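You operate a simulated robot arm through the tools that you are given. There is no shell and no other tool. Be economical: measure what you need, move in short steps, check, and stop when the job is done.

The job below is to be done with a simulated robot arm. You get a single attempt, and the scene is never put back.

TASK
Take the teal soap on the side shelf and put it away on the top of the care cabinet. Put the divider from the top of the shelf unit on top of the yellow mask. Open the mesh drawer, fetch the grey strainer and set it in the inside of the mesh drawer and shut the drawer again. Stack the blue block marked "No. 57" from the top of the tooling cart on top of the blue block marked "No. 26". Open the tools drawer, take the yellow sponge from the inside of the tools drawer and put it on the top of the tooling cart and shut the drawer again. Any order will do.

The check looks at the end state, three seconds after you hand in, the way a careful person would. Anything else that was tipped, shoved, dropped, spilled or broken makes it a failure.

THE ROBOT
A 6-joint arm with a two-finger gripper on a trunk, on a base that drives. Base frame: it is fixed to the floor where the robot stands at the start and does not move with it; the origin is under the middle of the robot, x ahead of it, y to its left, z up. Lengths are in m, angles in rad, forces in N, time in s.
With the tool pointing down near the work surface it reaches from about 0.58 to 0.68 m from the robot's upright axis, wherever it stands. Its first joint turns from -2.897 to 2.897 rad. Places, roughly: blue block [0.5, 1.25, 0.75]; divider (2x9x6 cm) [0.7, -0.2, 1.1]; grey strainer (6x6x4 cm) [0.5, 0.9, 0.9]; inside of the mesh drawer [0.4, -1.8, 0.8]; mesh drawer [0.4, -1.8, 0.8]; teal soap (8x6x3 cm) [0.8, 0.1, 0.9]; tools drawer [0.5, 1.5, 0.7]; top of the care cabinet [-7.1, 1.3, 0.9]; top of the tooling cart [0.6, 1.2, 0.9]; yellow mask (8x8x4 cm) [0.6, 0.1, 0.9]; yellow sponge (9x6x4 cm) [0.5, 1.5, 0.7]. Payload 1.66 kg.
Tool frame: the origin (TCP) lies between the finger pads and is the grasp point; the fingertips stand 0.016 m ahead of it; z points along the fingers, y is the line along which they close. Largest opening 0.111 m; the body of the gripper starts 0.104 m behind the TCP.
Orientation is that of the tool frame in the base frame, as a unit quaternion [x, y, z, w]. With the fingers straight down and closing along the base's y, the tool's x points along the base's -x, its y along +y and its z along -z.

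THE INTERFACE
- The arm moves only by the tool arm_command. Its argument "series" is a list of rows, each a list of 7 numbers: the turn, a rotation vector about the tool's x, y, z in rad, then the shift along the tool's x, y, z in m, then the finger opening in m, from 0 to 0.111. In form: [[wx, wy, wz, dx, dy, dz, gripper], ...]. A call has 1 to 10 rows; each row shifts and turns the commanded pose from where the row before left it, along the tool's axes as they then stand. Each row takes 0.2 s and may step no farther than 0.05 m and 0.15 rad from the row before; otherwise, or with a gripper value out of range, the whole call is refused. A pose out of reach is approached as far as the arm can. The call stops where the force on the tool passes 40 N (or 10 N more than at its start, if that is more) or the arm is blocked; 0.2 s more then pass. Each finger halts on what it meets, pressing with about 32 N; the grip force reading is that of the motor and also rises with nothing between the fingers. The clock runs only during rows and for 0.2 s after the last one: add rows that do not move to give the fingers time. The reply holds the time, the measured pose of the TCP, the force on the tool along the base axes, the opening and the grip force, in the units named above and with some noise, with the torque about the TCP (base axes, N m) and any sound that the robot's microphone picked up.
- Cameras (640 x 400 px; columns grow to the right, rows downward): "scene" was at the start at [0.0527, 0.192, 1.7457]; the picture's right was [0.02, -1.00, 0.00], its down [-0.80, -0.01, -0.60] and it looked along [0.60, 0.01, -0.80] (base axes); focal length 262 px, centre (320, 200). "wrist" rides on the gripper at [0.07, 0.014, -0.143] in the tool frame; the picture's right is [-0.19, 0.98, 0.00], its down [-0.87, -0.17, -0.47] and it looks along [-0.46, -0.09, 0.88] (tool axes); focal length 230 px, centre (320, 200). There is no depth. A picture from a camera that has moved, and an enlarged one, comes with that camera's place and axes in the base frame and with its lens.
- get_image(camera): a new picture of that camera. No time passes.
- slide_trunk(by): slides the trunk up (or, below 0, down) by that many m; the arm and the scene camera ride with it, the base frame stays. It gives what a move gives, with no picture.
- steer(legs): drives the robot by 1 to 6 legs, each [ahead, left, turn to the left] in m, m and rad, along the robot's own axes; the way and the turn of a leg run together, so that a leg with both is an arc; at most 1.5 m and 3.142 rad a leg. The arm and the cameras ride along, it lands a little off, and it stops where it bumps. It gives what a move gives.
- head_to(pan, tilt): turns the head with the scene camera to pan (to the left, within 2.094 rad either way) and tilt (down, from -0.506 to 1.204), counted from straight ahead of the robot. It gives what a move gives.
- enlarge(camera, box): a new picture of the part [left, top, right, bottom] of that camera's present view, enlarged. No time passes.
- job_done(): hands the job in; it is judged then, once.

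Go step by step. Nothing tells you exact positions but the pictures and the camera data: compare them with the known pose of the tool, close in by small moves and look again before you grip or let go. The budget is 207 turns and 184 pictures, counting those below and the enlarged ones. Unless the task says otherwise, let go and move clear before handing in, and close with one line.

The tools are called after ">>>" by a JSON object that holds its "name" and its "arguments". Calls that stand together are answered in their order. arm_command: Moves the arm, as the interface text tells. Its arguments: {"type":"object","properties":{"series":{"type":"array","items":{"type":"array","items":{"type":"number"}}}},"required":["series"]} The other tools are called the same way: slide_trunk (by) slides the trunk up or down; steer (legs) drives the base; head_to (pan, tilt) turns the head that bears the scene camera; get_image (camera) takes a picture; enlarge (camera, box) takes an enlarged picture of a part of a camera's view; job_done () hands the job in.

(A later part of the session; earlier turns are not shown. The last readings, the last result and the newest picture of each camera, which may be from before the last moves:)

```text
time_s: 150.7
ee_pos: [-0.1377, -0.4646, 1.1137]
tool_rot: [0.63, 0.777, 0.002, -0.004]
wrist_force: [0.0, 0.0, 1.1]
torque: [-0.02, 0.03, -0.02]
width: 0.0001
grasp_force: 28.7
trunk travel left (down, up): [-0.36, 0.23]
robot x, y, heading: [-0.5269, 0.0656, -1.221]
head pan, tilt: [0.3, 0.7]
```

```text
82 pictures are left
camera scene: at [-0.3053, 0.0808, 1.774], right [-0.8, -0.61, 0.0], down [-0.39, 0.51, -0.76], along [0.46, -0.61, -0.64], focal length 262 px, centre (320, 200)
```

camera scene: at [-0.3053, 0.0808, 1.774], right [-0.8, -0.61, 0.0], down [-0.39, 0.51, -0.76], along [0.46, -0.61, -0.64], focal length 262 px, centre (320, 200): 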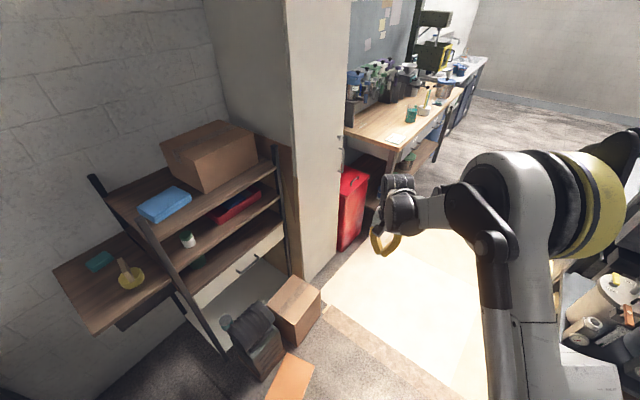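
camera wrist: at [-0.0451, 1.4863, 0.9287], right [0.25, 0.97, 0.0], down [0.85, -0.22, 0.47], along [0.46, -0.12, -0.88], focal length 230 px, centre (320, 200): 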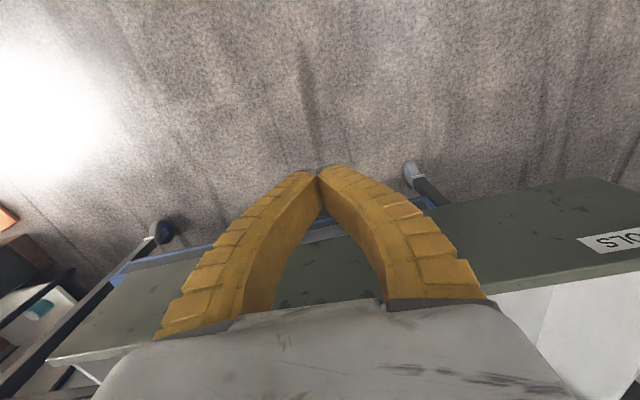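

The mesh drawer should be in the wooden bench beyond the column. I'll go nearer along the free corridor and look.

>>> {"name": "steer", "arguments": {"legs": [[0.95, -0.25, 0]]}}

>>> {"name": "head_to", "arguments": {"pan": 0.3, "tilt": 0.75}}

>>> {"name": "get_image", "arguments": {"camera": "scene"}}

>>> {"name": "head_to", "arguments": {"pan": -1.0, "tilt": 0.9}}

>>> {"name": "get_image", "arguments": {"camera": "scene"}}

```text
time_s: 155.7
ee_pos: [-0.0512, -1.4048, 1.114]
tool_rot: [0.626, 0.78, 0.002, -0.004]
wrist_force: [-1.2, 0.4, 0.6]
torque: [0.02, -0.01, 0.01]
width: 0.0
grasp_force: 28.6
trunk travel left (down, up): [-0.36, 0.23]
robot x, y, heading: [-0.445, -0.8797, -1.207]
head pan, tilt: [0.3, 0.7]
```

```text
time_s: 156.3
ee_pos: [-0.0486, -1.404, 1.114]
tool_rot: [0.626, 0.78, 0.002, -0.004]
wrist_force: [0.6, 0.7, 0.4]
torque: [-0.01, 0.02, -0.03]
width: 0.0001
grasp_force: 28.3
trunk travel left (down, up): [-0.36, 0.23]
robot x, y, heading: [-0.4418, -0.8784, -1.206]
head pan, tilt: [0.3, 0.75]
```

```text
81 pictures are left
camera scene: at [-0.2238, -0.8587, 1.7698], right [-0.79, -0.61, 0.0], down [-0.42, 0.54, -0.73], along [0.45, -0.58, -0.68], focal length 262 px, centre (320, 200)
```

scene: 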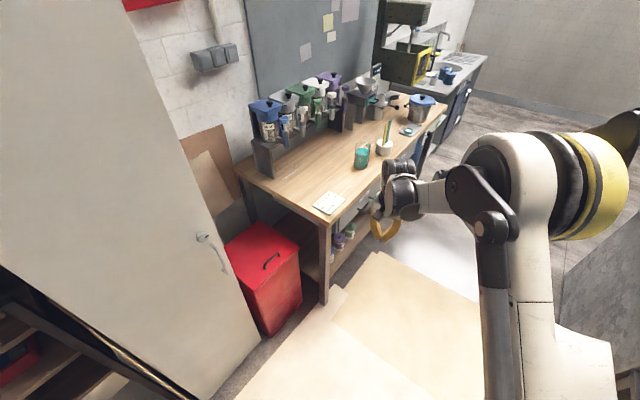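

```text
time_s: 157.8
ee_pos: [-0.0495, -1.4044, 1.1136]
tool_rot: [0.626, 0.78, 0.002, -0.004]
wrist_force: [-0.1, 0.3, 0.0]
torque: [-0.03, 0.03, -0.02]
width: 0.0
grasp_force: 28.7
trunk travel left (down, up): [-0.36, 0.23]
robot x, y, heading: [-0.4445, -0.8788, -1.212]
head pan, tilt: [-1.0, 0.901]
```

```text
80 pictures are left
camera scene: at [-0.3196, -0.8541, 1.7579], right [-0.8, 0.6, 0.0], down [0.47, 0.63, -0.62], along [-0.37, -0.5, -0.78], focal length 262 px, centre (320, 200)
```

scene: 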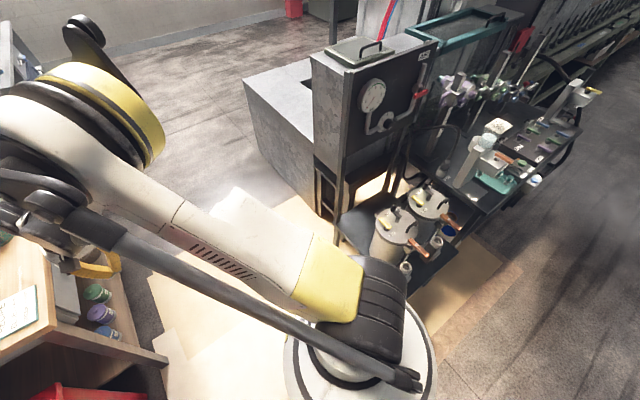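

>>> {"name": "steer", "arguments": {"legs": [[0.6, -0.28, 0], [0, 0, 1.21]]}}

>>> {"name": "head_to", "arguments": {"pan": -0.3, "tilt": 0.85}}

>>> {"name": "get_image", "arguments": {"camera": "scene"}}

```text
time_s: 164.5
ee_pos: [0.1214, -1.3276, 1.1138]
tool_rot: [0.058, 0.998, -0.001, -0.004]
wrist_force: [-0.2, -0.3, -0.8]
torque: [-0.02, 0.01, 0.03]
width: 0.0
grasp_force: 28.5
trunk travel left (down, up): [-0.36, 0.23]
robot x, y, heading: [-0.5027, -1.5298, 0.026]
head pan, tilt: [-1.0, 0.901]
```

```text
time_s: 165.5
ee_pos: [0.1228, -1.3276, 1.1143]
tool_rot: [0.058, 0.998, -0.001, -0.004]
wrist_force: [0.8, -0.3, -0.3]
torque: [-0.02, 0.01, 0.02]
width: 0.0003
grasp_force: 28.7
trunk travel left (down, up): [-0.36, 0.23]
robot x, y, heading: [-0.5025, -1.5314, 0.024]
head pan, tilt: [-0.3, 0.85]
```

```text
79 pictures are left
camera scene: at [-0.4536, -1.3591, 1.7618], right [-0.27, -0.96, 0.0], down [-0.72, 0.2, -0.66], along [0.64, -0.18, -0.75], focal length 262 px, centre (320, 200)
```

scene: 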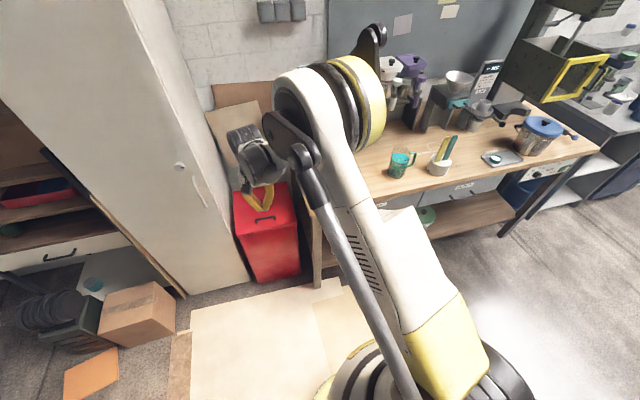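

>>> {"name": "enlarge", "arguments": {"camera": "scene", "box": [350, 140, 600, 260]}}

>>> {"name": "steer", "arguments": {"legs": [[0, -0.65, 0]]}}

>>> {"name": "head_to", "arguments": {"pan": 0.45, "tilt": 0.85}}

>>> {"name": "get_image", "arguments": {"camera": "scene"}}

```text
2.56 times, centred on (475, 200) of scene
camera zoom: at [-0.4536, -1.3591, 1.7618], right [-0.27, -0.96, 0.0], down [-0.72, 0.2, -0.66], along [0.64, -0.18, -0.75], focal length 670 px, centre (-77, 200)
```

zoom: 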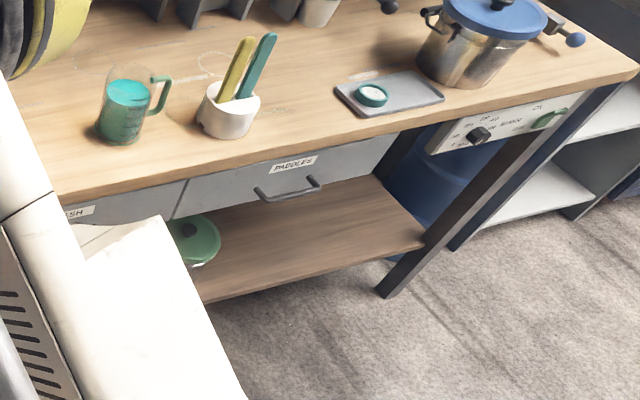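

```text
time_s: 169.2
ee_pos: [0.1376, -1.982, 1.1138]
tool_rot: [0.061, 0.998, -0.001, -0.004]
wrist_force: [-0.2, 0.0, 0.1]
torque: [0.06, 0.0, -0.02]
width: 0.0001
grasp_force: 28.7
trunk travel left (down, up): [-0.36, 0.23]
robot x, y, heading: [-0.4892, -2.1785, 0.023]
head pan, tilt: [-0.3, 0.85]
```

```text
time_s: 170.3
ee_pos: [0.1384, -1.9814, 1.1131]
tool_rot: [0.061, 0.998, 0.0, -0.004]
wrist_force: [-0.4, -0.2, 0.1]
torque: [0.0, -0.02, 0.0]
width: 0.0
grasp_force: 28.8
trunk travel left (down, up): [-0.36, 0.23]
robot x, y, heading: [-0.4889, -2.1778, 0.025]
head pan, tilt: [0.45, 0.85]
```

```text
77 pictures are left
camera scene: at [-0.4429, -1.9521, 1.7618], right [0.45, -0.89, 0.0], down [-0.67, -0.34, -0.66], along [0.59, 0.3, -0.75], focal length 262 px, centre (320, 200)
```

scene: 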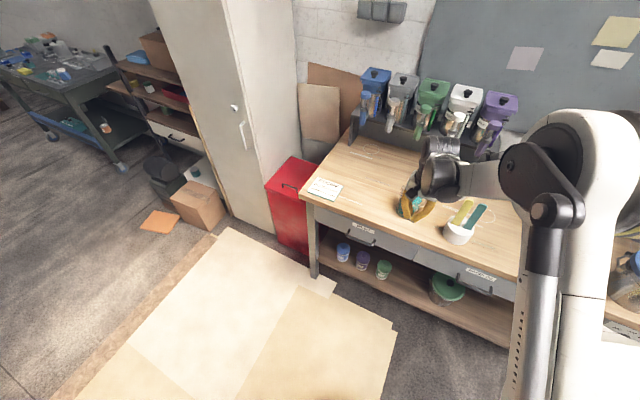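

>>> {"name": "enlarge", "arguments": {"camera": "scene", "box": [290, 150, 450, 290]}}

```text
2.86 times, centred on (370, 220) of scene
camera zoom: at [-0.4429, -1.9521, 1.7618], right [0.45, -0.89, 0.0], down [-0.67, -0.34, -0.66], along [0.59, 0.3, -0.75], focal length 748 px, centre (177, 143)
```

zoom: 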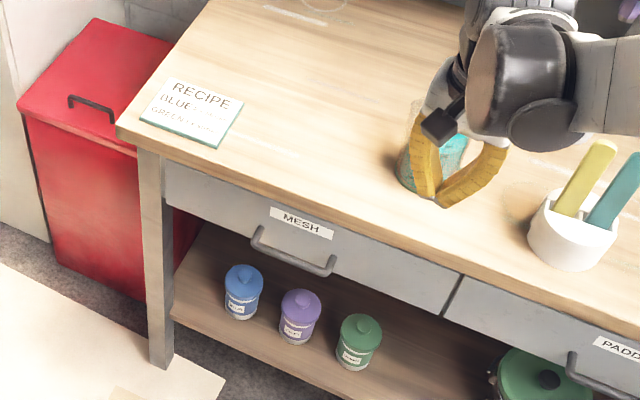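

MESH drawer found; its handle bar is near (0.225,-1.82,0.735). The machine behind limits backing up, so I'll reach it from a right-hand offset. First back off slightly and turn the tool horizontal.

>>> {"name": "steer", "arguments": {"legs": [[-0.14, 0, -0.025]]}}

>>> {"name": "arm_command", "arguments": {"series": [[0, 0, -0.1, 0, 0, 0, 0.06], [0, -0.15, 0, 0, 0, 0, 0.06], [0, -0.15, 0, 0, 0, 0, 0.06], [0, -0.15, 0, 0, 0, 0, 0.06], [0, -0.15, 0, 0, 0, 0, 0.06], [0, -0.15, 0, 0, 0, 0, 0.06], [0, -0.15, 0, 0, 0, 0, 0.06], [0, -0.15, 0, 0, 0, 0, 0.06], [0, -0.15, 0, 0, 0, 0, 0.06], [0, -0.15, 0, 0, 0, 0, 0.06]]}}

>>> {"name": "arm_command", "arguments": {"series": [[0, -0.15, 0, 0, 0, 0, 0.06], [0, -0.07, 0, 0, 0, 0, 0.06], [0, 0, 0.15, 0, 0, 0, 0.06], [0, 0, 0.15, 0, 0, 0, 0.06], [0, 0, 0.15, 0, 0, 0, 0.06], [0, 0, 0.15, 0, 0, 0, 0.06], [0, 0, 0.15, 0, 0, 0, 0.06], [0, 0, 0.15, 0, 0, 0, 0.06], [0, 0, 0.15, 0, 0, 0, 0.06], [0, 0, 0.15, 0, 0, 0, 0.06]]}}

>>> {"name": "arm_command", "arguments": {"series": [[0, 0, 0.15, 0, 0, 0, 0.06], [0, 0, 0.15, 0, 0, 0, 0.06], [0, 0, 0.07, 0, 0, 0, 0.06], [0, 0, 0, 0.05, 0, 0, 0.06], [0, 0, 0, 0.05, 0, 0, 0.06], [0, 0, 0, 0.05, 0, 0, 0.06], [0, 0, 0, 0.05, 0, 0, 0.06], [0, 0, 0, 0.05, 0, 0, 0.06], [0, 0, 0, 0, 0, 0, 0.06]]}}

```text
time_s: 171.6
ee_pos: [0.0029, -2.0012, 1.1152]
tool_rot: [0.076, 0.997, -0.001, -0.004]
wrist_force: [-1.6, -0.6, 0.0]
torque: [-0.02, -0.05, 0.01]
width: 0.0
grasp_force: 29.0
trunk travel left (down, up): [-0.36, 0.23]
robot x, y, heading: [-0.6263, -2.1769, -0.006]
head pan, tilt: [0.45, 0.85]
```

```text
time_s: 173.8
ee_pos: [0.0804, -1.963, 1.1801]
tool_rot: [0.021, 0.783, -0.017, 0.621]
wrist_force: [0.4, -0.1, -0.1]
torque: [-0.02, -0.01, 0.0]
width: 0.0619
grasp_force: 1.3
out of reach, approached as far as the arm can: row 7, 8, 9, 10
trunk travel left (down, up): [-0.36, 0.23]
robot x, y, heading: [-0.6264, -2.1778, -0.013]
head pan, tilt: [0.45, 0.85]
```

```text
time_s: 176.0
ee_pos: [0.1023, -1.9492, 1.1952]
tool_rot: [0.417, 0.576, 0.381, 0.59]
wrist_force: [-0.6, -0.1, -0.8]
torque: [-0.02, 0.02, 0.02]
width: 0.062
grasp_force: 0.8
out of reach, approached as far as the arm can: row 1, 2
trunk travel left (down, up): [-0.36, 0.23]
robot x, y, heading: [-0.6307, -2.1803, -0.009]
head pan, tilt: [0.45, 0.85]
```

```text
time_s: 178.0
ee_pos: [0.1158, -1.7082, 1.1881]
tool_rot: [0.516, 0.525, 0.454, 0.502]
wrist_force: [0.2, -0.8, -0.2]
torque: [0.02, 0.0, 0.04]
width: 0.0619
grasp_force: 1.0
out of reach, approached as far as the arm can: row 3
trunk travel left (down, up): [-0.36, 0.23]
robot x, y, heading: [-0.6241, -2.18, -0.011]
head pan, tilt: [0.45, 0.85]
```

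>>> {"name": "arm_command", "arguments": {"series": [[-0.084, 0.041, 0.055, 0, 0, 0, 0.06], [0, 0, 0, 0, 0, 0, 0.06]]}}

>>> {"name": "steer", "arguments": {"legs": [[-0.03, -0.115, 0]]}}

>>> {"name": "slide_trunk", "arguments": {"by": -0.36}}

>>> {"name": "get_image", "arguments": {"camera": "wrist"}}

>>> {"name": "get_image", "arguments": {"camera": "scene"}}

```text
time_s: 178.6
ee_pos: [0.1199, -1.7113, 1.1872]
tool_rot: [0.496, 0.536, 0.471, 0.496]
wrist_force: [-0.1, 0.5, 0.2]
torque: [0.01, -0.02, -0.07]
width: 0.062
grasp_force: 0.8
out of reach, approached as far as the arm can: row 1
trunk travel left (down, up): [-0.36, 0.23]
robot x, y, heading: [-0.6278, -2.1781, -0.011]
head pan, tilt: [0.45, 0.85]
```

```text
time_s: 179.8
ee_pos: [0.0895, -1.8271, 1.1889]
tool_rot: [0.497, 0.535, 0.47, 0.496]
wrist_force: [0.0, 0.2, 0.4]
torque: [-0.02, 0.06, 0.05]
width: 0.0619
grasp_force: 1.7
trunk travel left (down, up): [-0.36, 0.23]
robot x, y, heading: [-0.6556, -2.289, -0.009]
head pan, tilt: [0.45, 0.85]
```

```text
time_s: 183.3
ee_pos: [0.0899, -1.8272, 0.8277]
tool_rot: [0.496, 0.536, 0.47, 0.495]
wrist_force: [0.2, -0.6, -0.5]
torque: [-0.02, -0.03, -0.02]
width: 0.0619
grasp_force: 1.7
trunk travel left (down, up): [0.0, 0.59]
robot x, y, heading: [-0.6554, -2.2931, -0.008]
head pan, tilt: [0.45, 0.85]
```

```text
75 pictures are left
camera wrist: at [-0.0529, -1.757, 0.8465], right [0.07, -0.13, 0.99], down [-0.47, -0.88, -0.08], along [0.88, -0.46, -0.12], focal length 230 px, centre (320, 200)
```

wrist: 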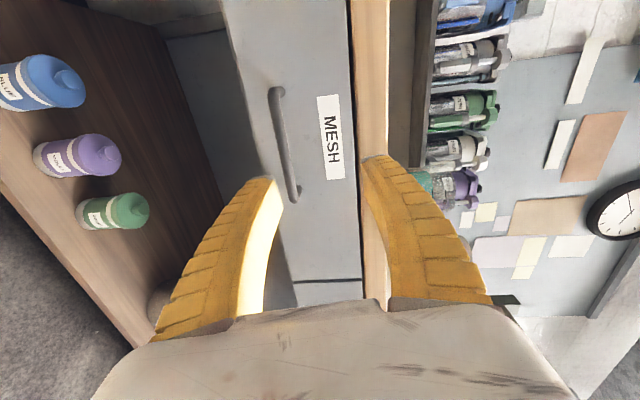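

```text
74 pictures are left
camera scene: at [-0.605, -2.0676, 1.4019], right [0.43, -0.9, 0.0], down [-0.68, -0.32, -0.66], along [0.6, 0.28, -0.75], focal length 262 px, centre (320, 200)
```

scene: 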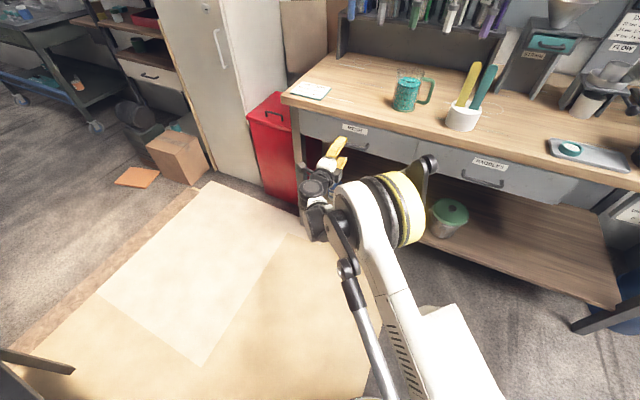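

>>> {"name": "arm_command", "arguments": {"series": [[0, 0, 0, 0, -0.016, 0.0378, 0.06], [0, 0, 0, 0, -0.016, 0.0378, 0.06], [0, 0, 0, 0.002, -0.016, 0.0378, 0.06], [0, 0, 0, 0, 0, 0, 0.06]]}}

>>> {"name": "enlarge", "arguments": {"camera": "wrist", "box": [180, 60, 440, 260]}}

```text
time_s: 184.3
ee_pos: [0.1851, -1.8393, 0.7881]
tool_rot: [0.497, 0.535, 0.471, 0.495]
wrist_force: [0.5, -0.2, -0.4]
torque: [-0.03, 0.05, 0.01]
width: 0.0622
grasp_force: 0.9
out of reach, approached as far as the arm can: row 3
trunk travel left (down, up): [0.0, 0.59]
robot x, y, heading: [-0.6576, -2.2949, -0.009]
head pan, tilt: [0.45, 0.85]
```

```text
2.00 times, centred on (310, 160) of wrist
camera zoom: at [0.0438, -1.769, 0.8072], right [0.07, -0.13, 0.99], down [-0.47, -0.88, -0.08], along [0.88, -0.46, -0.12], focal length 460 px, centre (340, 280)
```

zoom: 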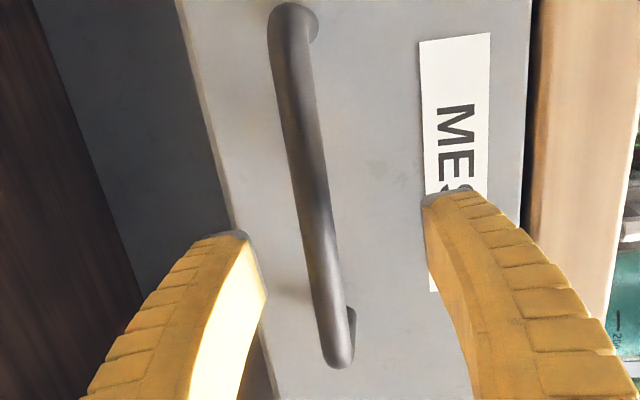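

>>> {"name": "arm_command", "arguments": {"series": [[0, 0, 0, 0, -0.012, -0.04, 0.06], [0, 0, 0, 0, 0, 0, 0.06]]}}

>>> {"name": "steer", "arguments": {"legs": [[0.08, 0, 0]]}}

>>> {"name": "enlarge", "arguments": {"camera": "wrist", "box": [180, 60, 440, 260]}}

```text
time_s: 184.9
ee_pos: [0.1458, -1.8405, 0.7781]
tool_rot: [0.497, 0.534, 0.469, 0.497]
wrist_force: [-0.5, 0.0, 0.4]
torque: [-0.03, 0.0, 0.03]
width: 0.0619
grasp_force: 1.0
trunk travel left (down, up): [0.0, 0.59]
robot x, y, heading: [-0.6542, -2.292, -0.011]
head pan, tilt: [0.45, 0.85]
```

```text
time_s: 186.0
ee_pos: [0.2139, -1.8374, 0.7793]
tool_rot: [0.496, 0.536, 0.471, 0.495]
wrist_force: [-8.5, -2.2, 3.9]
torque: [0.02, 0.0, -0.09]
width: 0.0
grasp_force: 28.5
trunk travel left (down, up): [0.0, 0.59]
robot x, y, heading: [-0.582, -2.2893, -0.004]
head pan, tilt: [0.45, 0.85]
stopped in leg 1: the force on the tool passed its limit at 75 N (the readings are from after the stop); the commanded pose is now the measured one
```

```text
2.00 times, centred on (310, 160) of wrist
camera zoom: at [0.0722, -1.7683, 0.7975], right [0.07, -0.13, 0.99], down [-0.47, -0.88, -0.08], along [0.88, -0.46, -0.12], focal length 460 px, centre (340, 280)
```

zoom: 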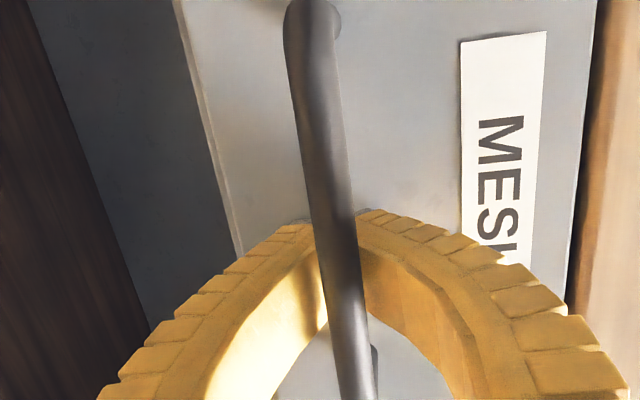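

The tips touched the drawer face and the fingers are closed around the bar. Pull.

>>> {"name": "steer", "arguments": {"legs": [[-0.12, 0, 0]]}}

>>> {"name": "get_image", "arguments": {"camera": "scene"}}

```text
time_s: 187.3
ee_pos: [0.0936, -1.8353, 0.7776]
tool_rot: [0.496, 0.536, 0.471, 0.495]
wrist_force: [0.6, -0.5, 0.2]
torque: [0.01, 0.0, -0.02]
width: 0.0621
grasp_force: 1.4
trunk travel left (down, up): [0.0, 0.59]
robot x, y, heading: [-0.7059, -2.2922, -0.005]
head pan, tilt: [0.45, 0.85]
```

```text
71 pictures are left
camera scene: at [-0.6535, -2.0672, 1.4018], right [0.43, -0.9, 0.0], down [-0.68, -0.32, -0.66], along [0.6, 0.28, -0.75], focal length 262 px, centre (320, 200)
```

scene: 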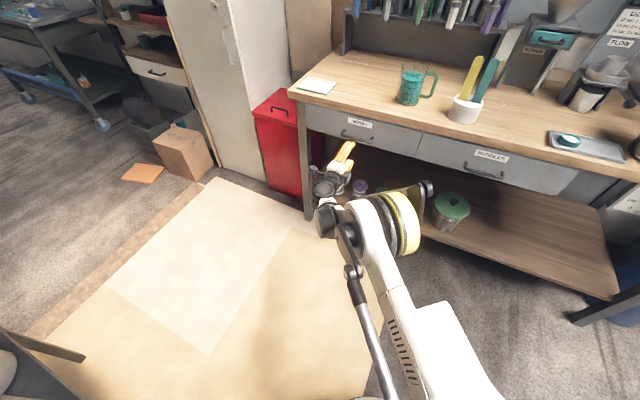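

>>> {"name": "steer", "arguments": {"legs": [[0.11, 0, 0]]}}

>>> {"name": "enlarge", "arguments": {"camera": "wrist", "box": [180, 60, 440, 260]}}

```text
time_s: 188.5
ee_pos: [0.203, -1.8357, 0.7783]
tool_rot: [0.496, 0.537, 0.471, 0.494]
wrist_force: [0.0, -0.5, 0.5]
torque: [-0.01, 0.0, 0.0]
width: 0.0619
grasp_force: 1.3
trunk travel left (down, up): [0.0, 0.59]
robot x, y, heading: [-0.5947, -2.291, -0.002]
head pan, tilt: [0.45, 0.85]
```

```text
2.00 times, centred on (310, 160) of wrist
camera zoom: at [0.0593, -1.7663, 0.7968], right [0.07, -0.13, 0.99], down [-0.47, -0.88, -0.08], along [0.88, -0.45, -0.12], focal length 460 px, centre (340, 280)
```

zoom: 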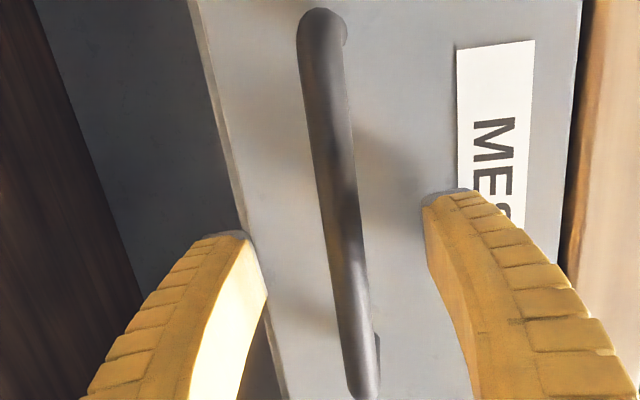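

Bar between the fingers; advance slightly and close with the arm.

>>> {"name": "arm_command", "arguments": {"series": [[0, 0, 0, 0, 0, 0.004, 0.06], [0, 0, 0, 0, 0, 0, 0.0], [0, 0, 0, 0, 0, 0, 0.0], [0, 0, 0, 0, 0, 0, 0.0]]}}

>>> {"name": "steer", "arguments": {"legs": [[-0.1, 0, 0]]}}

>>> {"name": "get_image", "arguments": {"camera": "wrist"}}

```text
time_s: 189.5
ee_pos: [0.2053, -1.8356, 0.7788]
tool_rot: [0.496, 0.536, 0.471, 0.495]
wrist_force: [0.8, 0.0, 5.3]
torque: [0.07, 0.07, 0.0]
width: 0.0
grasp_force: 28.9
trunk travel left (down, up): [0.0, 0.59]
robot x, y, heading: [-0.5966, -2.2942, -0.007]
head pan, tilt: [0.45, 0.85]
```

```text
time_s: 190.6
ee_pos: [0.1042, -1.8334, 0.7778]
tool_rot: [0.497, 0.537, 0.472, 0.493]
wrist_force: [0.0, -0.3, -0.3]
torque: [0.01, -0.02, 0.0]
width: 0.0
grasp_force: 28.7
trunk travel left (down, up): [0.0, 0.59]
robot x, y, heading: [-0.6974, -2.2906, -0.007]
head pan, tilt: [0.45, 0.85]
```

```text
69 pictures are left
camera wrist: at [-0.0387, -1.7649, 0.7967], right [0.07, -0.13, 0.99], down [-0.46, -0.88, -0.08], along [0.88, -0.45, -0.12], focal length 230 px, centre (320, 200)
```

wrist: 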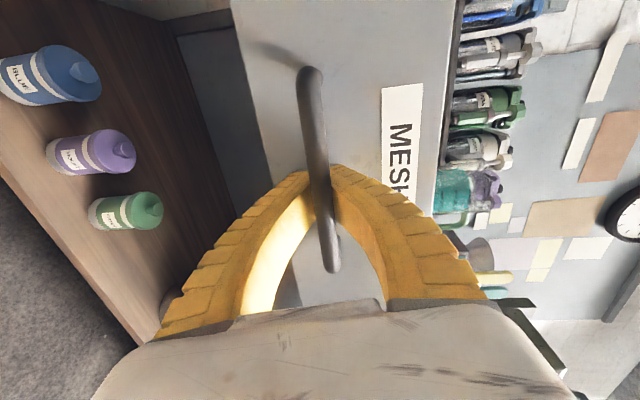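

>>> {"name": "steer", "arguments": {"legs": [[-0.06, 0, 0]]}}

>>> {"name": "arm_command", "arguments": {"series": [[0, 0, 0, 0, 0, -0.03, 0.0], [0, 0, 0, 0, 0, -0.03, 0.0], [0, 0, 0, 0, 0, -0.02, 0.0], [0, 0, 0, 0, 0, 0, 0.0]]}}

>>> {"name": "get_image", "arguments": {"camera": "scene"}}

```text
time_s: 191.6
ee_pos: [0.0436, -1.8331, 0.7776]
tool_rot: [0.495, 0.537, 0.472, 0.494]
wrist_force: [0.2, 0.4, 0.1]
torque: [0.0, 0.01, 0.01]
width: 0.0
grasp_force: 29.3
trunk travel left (down, up): [0.0, 0.59]
robot x, y, heading: [-0.7577, -2.2912, -0.004]
head pan, tilt: [0.45, 0.85]
```

```text
time_s: 192.6
ee_pos: [-0.0351, -1.832, 0.7815]
tool_rot: [0.495, 0.538, 0.471, 0.494]
wrist_force: [0.4, 0.8, -2.6]
torque: [0.03, -0.03, -0.01]
width: 0.0
grasp_force: 29.0
trunk travel left (down, up): [0.0, 0.59]
robot x, y, heading: [-0.7591, -2.2926, -0.005]
head pan, tilt: [0.45, 0.85]
```

```text
68 pictures are left
camera scene: at [-0.7068, -2.0667, 1.4017], right [0.43, -0.9, 0.0], down [-0.68, -0.32, -0.66], along [0.6, 0.28, -0.75], focal length 262 px, centre (320, 200)
```

scene: 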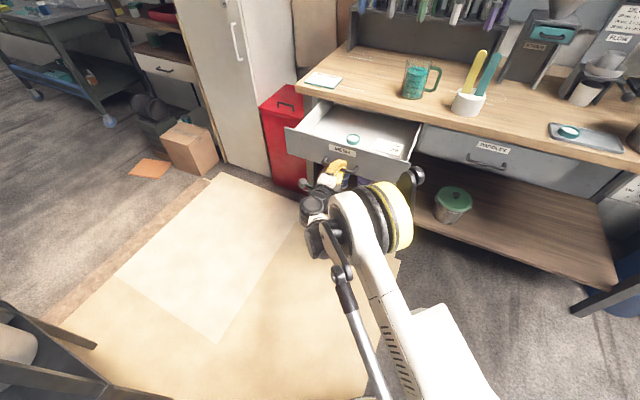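

The mesh drawer is open about 24 cm. Look inside, then let go and withdraw.

>>> {"name": "enlarge", "arguments": {"camera": "scene", "box": [270, 80, 430, 190]}}

>>> {"name": "arm_command", "arguments": {"series": [[0, 0, 0, 0, 0, 0, 0.07], [0, 0, 0, 0, 0, 0, 0.07], [0, 0, 0, 0, 0, 0, 0.07], [0, 0, 0, 0, 0, -0.03, 0.07], [0, 0, 0, 0, 0, -0.03, 0.07], [0, 0, 0, 0, 0, 0, 0.07]]}}

>>> {"name": "slide_trunk", "arguments": {"by": 0.36}}

>>> {"name": "enlarge", "arguments": {"camera": "scene", "box": [270, 80, 430, 220]}}

```text
3.64 times, centred on (350, 135) of scene
camera zoom: at [-0.7068, -2.0667, 1.4017], right [0.43, -0.9, 0.0], down [-0.68, -0.32, -0.66], along [0.6, 0.28, -0.75], focal length 952 px, centre (211, 436)
```

zoom: 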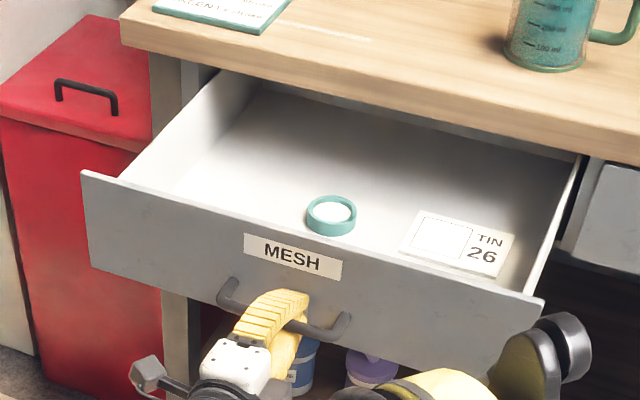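

```text
time_s: 194.0
ee_pos: [-0.0964, -1.8372, 0.7889]
tool_rot: [0.494, 0.54, 0.469, 0.494]
wrist_force: [0.1, 1.2, -0.3]
torque: [0.04, 0.0, 0.01]
width: 0.0718
grasp_force: 1.0
trunk travel left (down, up): [0.0, 0.59]
robot x, y, heading: [-0.7571, -2.2909, -0.002]
head pan, tilt: [0.45, 0.85]
```

```text
time_s: 197.5
ee_pos: [-0.0959, -1.8363, 1.1471]
tool_rot: [0.495, 0.539, 0.469, 0.494]
wrist_force: [0.9, 0.8, -0.4]
torque: [0.02, 0.0, 0.0]
width: 0.0717
grasp_force: 0.7
trunk travel left (down, up): [-0.36, 0.23]
robot x, y, heading: [-0.7541, -2.2886, -0.004]
head pan, tilt: [0.45, 0.85]
```

```text
2.86 times, centred on (350, 150) of scene
camera zoom: at [-0.7069, -2.0669, 1.7617], right [0.43, -0.9, 0.0], down [-0.68, -0.32, -0.66], along [0.6, 0.29, -0.75], focal length 748 px, centre (234, 343)
```

zoom: 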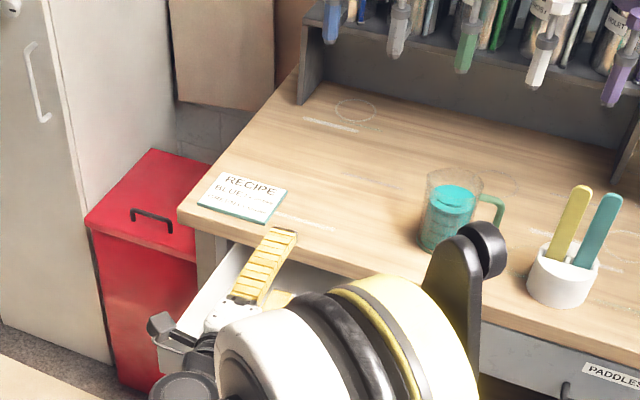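

Now tilt the tool down and drive back to the cart for the strainer.

>>> {"name": "arm_command", "arguments": {"series": [[0.15, 0, 0, 0, 0, 0, 0.1], [0.15, 0, 0, 0, 0, 0, 0.1], [0.15, 0, 0, 0, 0, 0, 0.1], [0.15, 0, 0, 0, 0, 0, 0.1], [0.15, 0, 0, 0, 0, 0, 0.1], [0.15, 0, 0, 0, 0, 0, 0.1], [0.15, 0, 0, 0, 0, 0, 0.1], [0.15, 0, 0, 0, 0, 0, 0.1], [0.15, 0, 0, 0, 0, 0, 0.1], [0.15, 0, 0, 0, 0, 0, 0.1]]}}

>>> {"name": "steer", "arguments": {"legs": [[0.26, 0.2, 0], [0, 1.3, 0], [0, 1.4, 0]]}}

>>> {"name": "head_to", "arguments": {"pan": 0.15, "tilt": 0.85}}

>>> {"name": "get_image", "arguments": {"camera": "scene"}}

```text
time_s: 199.7
ee_pos: [-0.0957, -1.8358, 1.1477]
tool_rot: [0.698, 0.715, -0.026, 0.023]
wrist_force: [0.2, 0.2, -0.7]
torque: [-0.03, 0.04, 0.01]
width: 0.1004
grasp_force: 0.4
trunk travel left (down, up): [-0.36, 0.23]
robot x, y, heading: [-0.759, -2.2875, 0.001]
head pan, tilt: [0.45, 0.85]
```

```text
time_s: 214.9
ee_pos: [0.1393, 1.1514, 1.148]
tool_rot: [0.69, 0.723, -0.023, 0.025]
wrist_force: [0.8, 0.1, 1.1]
torque: [-0.03, -0.01, 0.02]
width: 0.1008
grasp_force: 0.6
trunk travel left (down, up): [-0.36, 0.23]
robot x, y, heading: [-0.5092, 0.6774, 0.016]
head pan, tilt: [0.45, 0.85]
```

```text
time_s: 215.7
ee_pos: [0.1381, 1.1511, 1.1468]
tool_rot: [0.69, 0.723, -0.023, 0.025]
wrist_force: [0.3, 0.0, 0.3]
torque: [0.04, -0.01, 0.01]
width: 0.1006
grasp_force: 0.2
trunk travel left (down, up): [-0.36, 0.23]
robot x, y, heading: [-0.5102, 0.6815, 0.018]
head pan, tilt: [0.15, 0.85]
```

```text
65 pictures are left
camera scene: at [-0.4588, 0.8829, 1.7618], right [0.17, -0.99, 0.0], down [-0.74, -0.13, -0.66], along [0.65, 0.11, -0.75], focal length 262 px, centre (320, 200)
```

scene: 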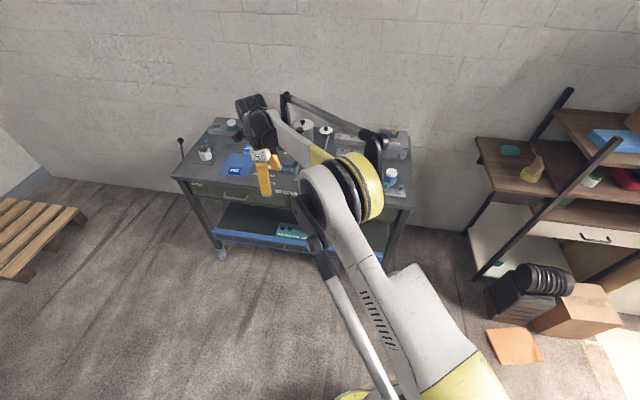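

>>> {"name": "arm_command", "arguments": {"series": [[0, 0.068, 0.047, 0, 0, 0, 0.1], [0, 0, 0, -0.048, -0.008, 0, 0.1], [0, 0, 0, -0.048, -0.008, 0, 0.1], [0, 0, 0, -0.048, -0.008, 0, 0.1], [0, 0, 0, -0.048, -0.008, 0, 0.1], [0, 0, 0, -0.048, -0.008, 0, 0.1], [0, 0, 0, -0.048, -0.008, 0, 0.1], [0, 0, 0, 0, 0, 0, 0.1]]}}

>>> {"name": "steer", "arguments": {"legs": [[0.37, 0, -0.016]]}}

>>> {"name": "get_image", "arguments": {"camera": "wrist"}}

>>> {"name": "get_image", "arguments": {"camera": "scene"}}

```text
time_s: 217.5
ee_pos: [0.0925, 0.8628, 1.1468]
tool_rot: [0.707, 0.707, -0.001, 0.0]
wrist_force: [-0.3, 0.9, 0.3]
torque: [-0.05, 0.0, 0.02]
width: 0.1006
grasp_force: 0.7
trunk travel left (down, up): [-0.36, 0.23]
robot x, y, heading: [-0.5113, 0.6784, 0.019]
head pan, tilt: [0.15, 0.85]
```

```text
time_s: 219.8
ee_pos: [0.462, 0.8488, 1.1454]
tool_rot: [0.716, 0.698, 0.0, 0.0]
wrist_force: [-0.4, -0.6, 0.5]
torque: [-0.02, 0.02, 0.0]
width: 0.1005
grasp_force: 0.7
trunk travel left (down, up): [-0.36, 0.23]
robot x, y, heading: [-0.1462, 0.6782, -0.005]
head pan, tilt: [0.15, 0.85]
```

```text
64 pictures are left
camera wrist: at [0.4774, 0.9182, 1.2887], right [0.98, -0.22, 0.0], down [-0.19, -0.86, 0.47], along [-0.1, -0.46, -0.88], focal length 230 px, centre (320, 200)
```

wrist: 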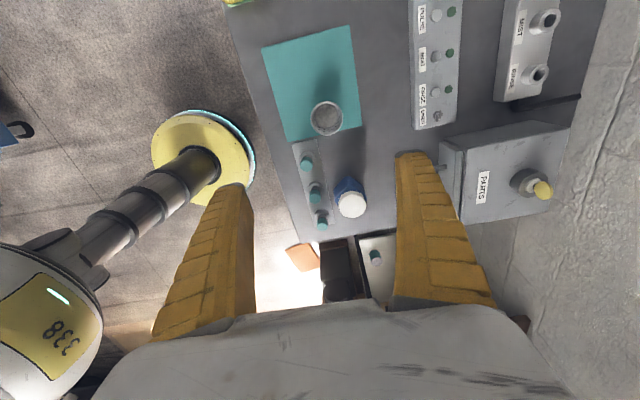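

```text
63 pictures are left
camera scene: at [-0.0881, 0.8839, 1.7617], right [0.14, -0.99, 0.0], down [-0.74, -0.11, -0.66], along [0.65, 0.09, -0.75], focal length 262 px, centre (320, 200)
```

scene: 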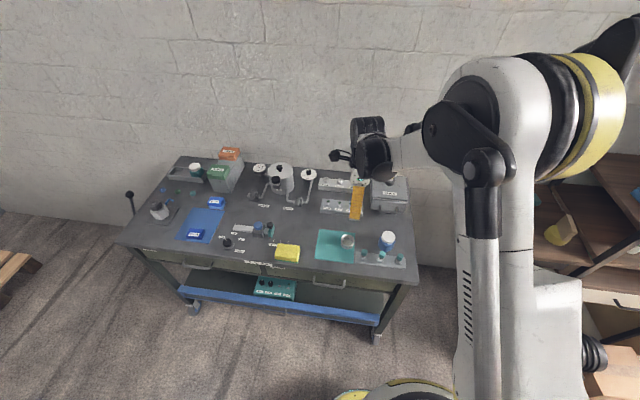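

>>> {"name": "arm_command", "arguments": {"series": [[0, 0, -0.02, 0.008, 0.013, 0.02, 0.1], [0, 0, 0, 0, 0, 0.05, 0.1], [0, 0, 0, 0, 0, 0.05, 0.1], [0, 0, 0, 0, 0, 0.04, 0.1], [0, 0, 0, 0, 0, 0, 0.1]]}}

>>> {"name": "enlarge", "arguments": {"camera": "wrist", "box": [220, 60, 420, 260]}}

>>> {"name": "enlarge", "arguments": {"camera": "scene", "box": [300, 170, 430, 280]}}

```text
time_s: 221.0
ee_pos: [0.474, 0.8565, 0.9854]
tool_rot: [0.71, 0.704, 0.0, 0.0]
wrist_force: [0.1, -0.8, 0.0]
torque: [0.02, 0.03, 0.03]
width: 0.1007
grasp_force: 0.5
trunk travel left (down, up): [-0.36, 0.23]
robot x, y, heading: [-0.1502, 0.6814, -0.002]
head pan, tilt: [0.15, 0.85]
```

```text
2.00 times, centred on (320, 160) of wrist
camera zoom: at [0.4868, 0.9266, 1.129], right [0.98, -0.2, 0.0], down [-0.17, -0.86, 0.47], along [-0.09, -0.46, -0.88], focal length 460 px, centre (320, 280)
```

zoom: 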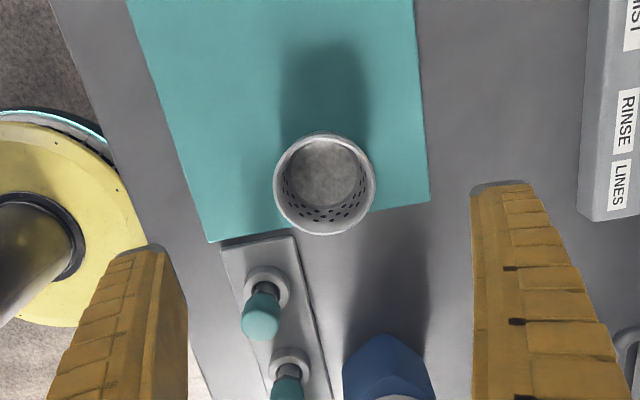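

```text
3.64 times, centred on (365, 225) of scene
camera zoom: at [-0.0896, 0.8838, 1.7619], right [0.14, -0.99, 0.0], down [-0.74, -0.11, -0.66], along [0.65, 0.09, -0.75], focal length 952 px, centre (156, 109)
```

zoom: 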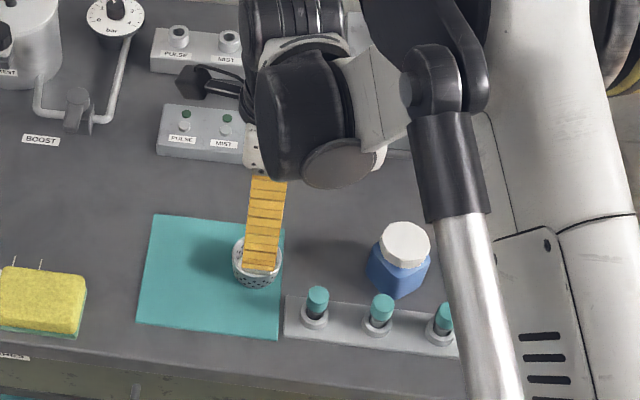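

>>> {"name": "arm_command", "arguments": {"series": [[0, 0, 0, 0.003, 0.003, 0.03, 0.1], [0, 0, 0, 0, 0, 0.03, 0.1], [0, 0, 0, 0, 0, 0.02, 0.1], [0, 0, 0, 0, 0, 0, 0.1]]}}

>>> {"name": "get_image", "arguments": {"camera": "wrist"}}

```text
time_s: 222.0
ee_pos: [0.4775, 0.858, 0.9071]
tool_rot: [0.71, 0.705, 0.0, 0.001]
wrist_force: [-0.1, 0.2, -0.4]
torque: [0.05, 0.01, 0.01]
width: 0.1007
grasp_force: 1.1
trunk travel left (down, up): [-0.36, 0.23]
robot x, y, heading: [-0.1493, 0.6792, -0.002]
head pan, tilt: [0.15, 0.85]
```

```text
60 pictures are left
camera wrist: at [0.4916, 0.9282, 1.0492], right [0.98, -0.2, 0.0], down [-0.17, -0.86, 0.47], along [-0.09, -0.46, -0.88], focal length 230 px, centre (320, 200)
```

wrist: 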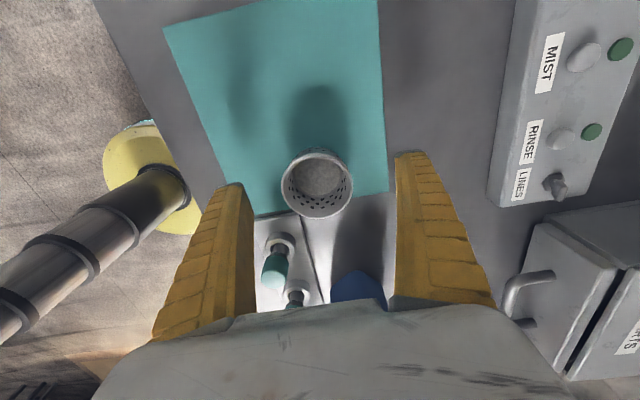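

>>> {"name": "arm_command", "arguments": {"series": [[0, 0, 0, -0.002, -0.002, 0.02, 0.1], [0, 0, 0, 0, 0, 0.009, 0.1], [0, 0, 0, 0, 0, 0, 0.03], [0, 0, 0, 0, 0, 0, 0.03], [0, 0, 0, 0, 0, 0, 0.0], [0, 0, 0, 0, 0, 0, 0.0]]}}

>>> {"name": "get_image", "arguments": {"camera": "wrist"}}

```text
time_s: 223.4
ee_pos: [0.473, 0.8564, 0.8799]
tool_rot: [0.71, 0.705, 0.002, 0.001]
wrist_force: [-7.5, -1.0, 26.2]
torque: [-0.01, 0.34, 0.06]
width: 0.0414
grasp_force: 31.7
trunk travel left (down, up): [-0.36, 0.23]
robot x, y, heading: [-0.1447, 0.6833, -0.002]
head pan, tilt: [0.15, 0.85]
```

```text
59 pictures are left
camera wrist: at [0.4871, 0.9267, 1.0224], right [0.98, -0.2, 0.0], down [-0.17, -0.86, 0.47], along [-0.09, -0.46, -0.88], focal length 230 px, centre (320, 200)
```

wrist: 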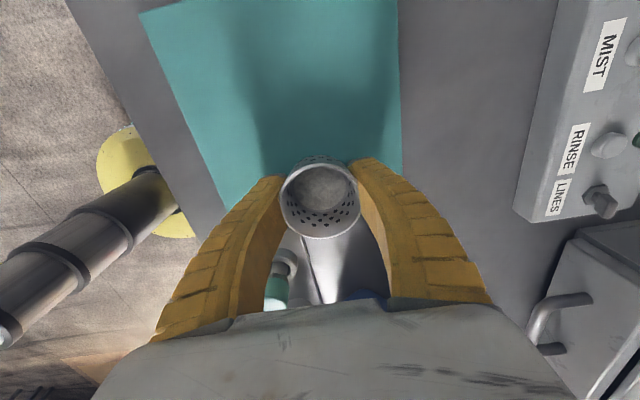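

Gripping the strainer; lift and check.

>>> {"name": "arm_command", "arguments": {"series": [[0, 0, 0, 0, 0, -0.02, 0.0], [0, 0, 0, 0, 0, -0.03, 0.0], [0, 0, 0, 0, 0, -0.04, 0.0], [0, 0, 0, 0, 0, -0.05, 0.0], [0, 0, 0, 0, 0, -0.05, 0.0], [0, 0, 0, 0, 0, -0.05, 0.0], [0, 0, 0, 0, 0, 0, 0.0]]}}

>>> {"name": "get_image", "arguments": {"camera": "wrist"}}

```text
time_s: 225.0
ee_pos: [0.4766, 0.8585, 1.114]
tool_rot: [0.71, 0.704, 0.0, 0.0]
wrist_force: [0.0, 0.0, -0.4]
torque: [0.0, 0.03, -0.01]
width: 0.0416
grasp_force: 31.8
trunk travel left (down, up): [-0.36, 0.23]
robot x, y, heading: [-0.1432, 0.6823, -0.004]
head pan, tilt: [0.15, 0.85]
```

```text
58 pictures are left
camera wrist: at [0.4904, 0.9283, 1.2574], right [0.98, -0.2, 0.0], down [-0.17, -0.86, 0.47], along [-0.09, -0.46, -0.88], focal length 230 px, centre (320, 200)
```

wrist: 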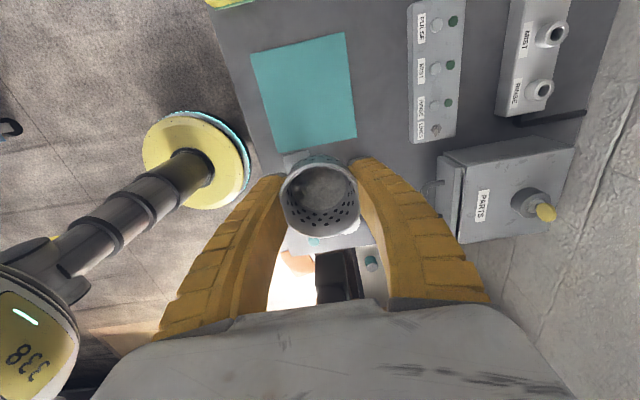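

Held. Drive back to the open mesh drawer.

>>> {"name": "steer", "arguments": {"legs": [[-0.37, 0, 0], [0, -1.3, 0.004], [0, -1.22, 0]]}}

>>> {"name": "head_to", "arguments": {"pan": 0.3, "tilt": 0.95}}

>>> {"name": "get_image", "arguments": {"camera": "scene"}}

>>> {"name": "get_image", "arguments": {"camera": "wrist"}}

```text
time_s: 239.1
ee_pos: [0.1861, -1.5995, 1.1134]
tool_rot: [0.699, 0.715, 0.0, -0.001]
wrist_force: [-0.3, -0.4, 0.3]
torque: [-0.03, -0.01, 0.0]
width: 0.0412
grasp_force: 32.1
trunk travel left (down, up): [-0.36, 0.23]
robot x, y, heading: [-0.4313, -1.7953, 0.021]
head pan, tilt: [0.15, 0.85]
```

```text
time_s: 239.8
ee_pos: [0.1861, -1.5991, 1.1139]
tool_rot: [0.699, 0.716, 0.001, 0.001]
wrist_force: [0.1, 0.3, 0.0]
torque: [-0.01, -0.02, 0.01]
width: 0.0414
grasp_force: 32.2
trunk travel left (down, up): [-0.36, 0.23]
robot x, y, heading: [-0.4313, -1.792, 0.022]
head pan, tilt: [0.3, 0.949]
```

```text
57 pictures are left
camera scene: at [-0.3879, -1.5809, 1.7543], right [0.32, -0.95, 0.0], down [-0.77, -0.26, -0.58], along [0.55, 0.19, -0.81], focal length 262 px, centre (320, 200)
```

scene: 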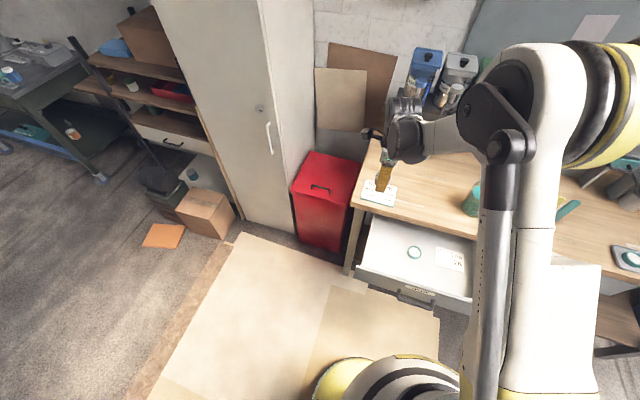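

```text
56 pictures are left
camera wrist: at [0.1975, -1.5282, 1.2572], right [0.99, -0.17, 0.0], down [-0.15, -0.87, 0.47], along [-0.08, -0.47, -0.88], focal length 230 px, centre (320, 200)
```

wrist: 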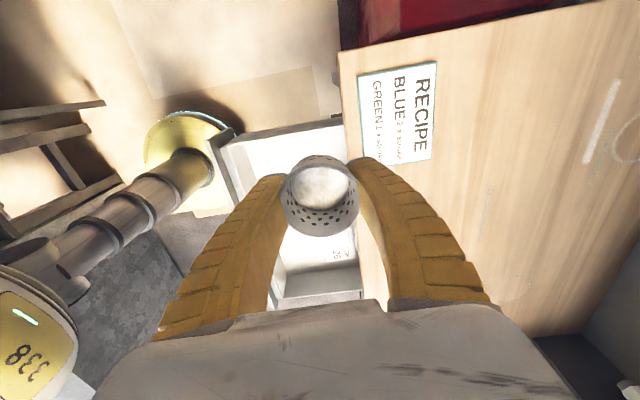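

>>> {"name": "steer", "arguments": {"legs": [[-0.097, -0.078, 0]]}}

>>> {"name": "slide_trunk", "arguments": {"by": -0.2}}

>>> {"name": "get_image", "arguments": {"camera": "wrist"}}

>>> {"name": "get_image", "arguments": {"camera": "scene"}}

```text
time_s: 241.1
ee_pos: [0.0899, -1.6785, 1.1148]
tool_rot: [0.697, 0.717, 0.001, 0.001]
wrist_force: [-0.7, 0.4, 0.5]
torque: [0.05, -0.07, -0.02]
width: 0.0415
grasp_force: 31.6
trunk travel left (down, up): [-0.36, 0.23]
robot x, y, heading: [-0.5251, -1.8751, 0.029]
head pan, tilt: [0.3, 0.949]
```

```text
time_s: 243.2
ee_pos: [0.0913, -1.6788, 0.915]
tool_rot: [0.697, 0.717, 0.001, 0.001]
wrist_force: [0.9, -0.3, 0.8]
torque: [0.05, -0.02, 0.0]
width: 0.0414
grasp_force: 31.3
trunk travel left (down, up): [-0.16, 0.43]
robot x, y, heading: [-0.5271, -1.8742, 0.028]
head pan, tilt: [0.3, 0.949]
```

```text
55 pictures are left
camera wrist: at [0.1022, -1.6078, 1.0574], right [0.99, -0.16, 0.0], down [-0.14, -0.87, 0.47], along [-0.08, -0.47, -0.88], focal length 230 px, centre (320, 200)
```

wrist: 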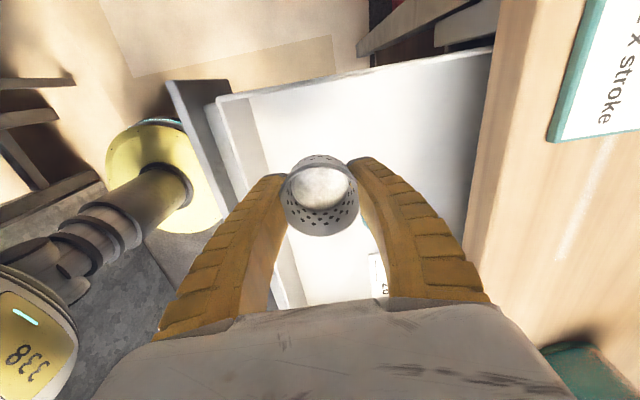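

```text
54 pictures are left
camera scene: at [-0.4831, -1.6621, 1.5544], right [0.32, -0.95, 0.0], down [-0.77, -0.26, -0.58], along [0.55, 0.19, -0.81], focal length 262 px, centre (320, 200)
```

scene: 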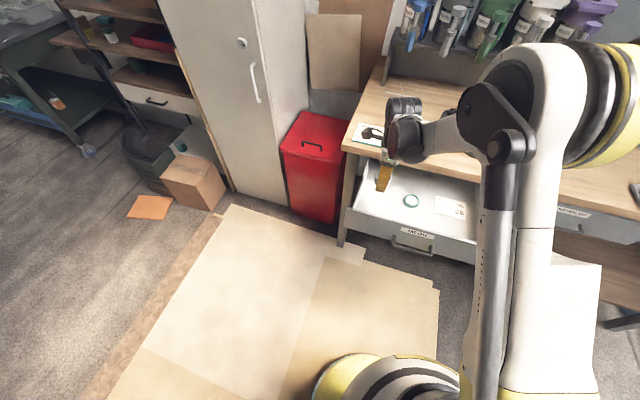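

>>> {"name": "slide_trunk", "arguments": {"by": -0.1}}

>>> {"name": "get_image", "arguments": {"camera": "wrist"}}

>>> {"name": "enlarge", "arguments": {"camera": "scene", "box": [320, 60, 490, 220]}}

```text
time_s: 244.6
ee_pos: [0.0905, -1.6778, 0.8153]
tool_rot: [0.697, 0.717, 0.002, 0.0]
wrist_force: [0.3, -0.2, -0.1]
torque: [0.03, 0.01, 0.0]
width: 0.0416
grasp_force: 32.1
trunk travel left (down, up): [-0.06, 0.53]
robot x, y, heading: [-0.5265, -1.8734, 0.026]
head pan, tilt: [0.3, 0.949]
```

```text
53 pictures are left
camera wrist: at [0.1022, -1.6078, 0.9575], right [0.99, -0.16, 0.0], down [-0.14, -0.87, 0.47], along [-0.08, -0.47, -0.88], focal length 230 px, centre (320, 200)
```

wrist: 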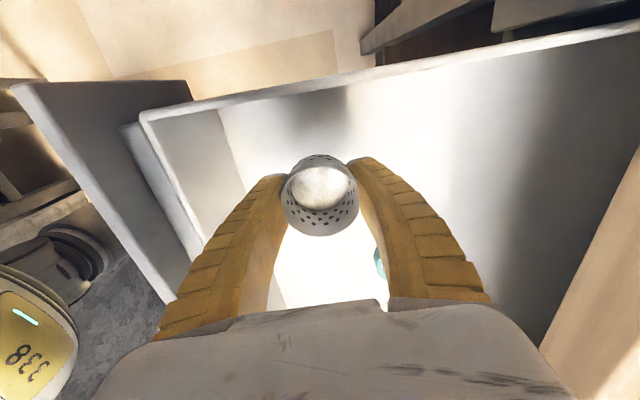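

```text
2.50 times, centred on (405, 140) of scene
camera zoom: at [-0.4831, -1.6621, 1.4544], right [0.32, -0.95, 0.0], down [-0.77, -0.26, -0.58], along [0.55, 0.19, -0.81], focal length 655 px, centre (108, 350)
```

zoom: 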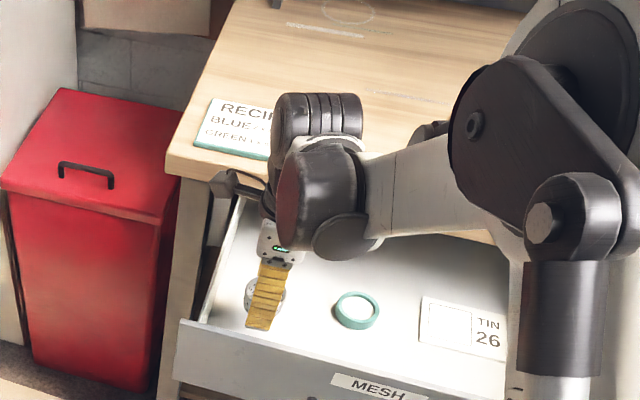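

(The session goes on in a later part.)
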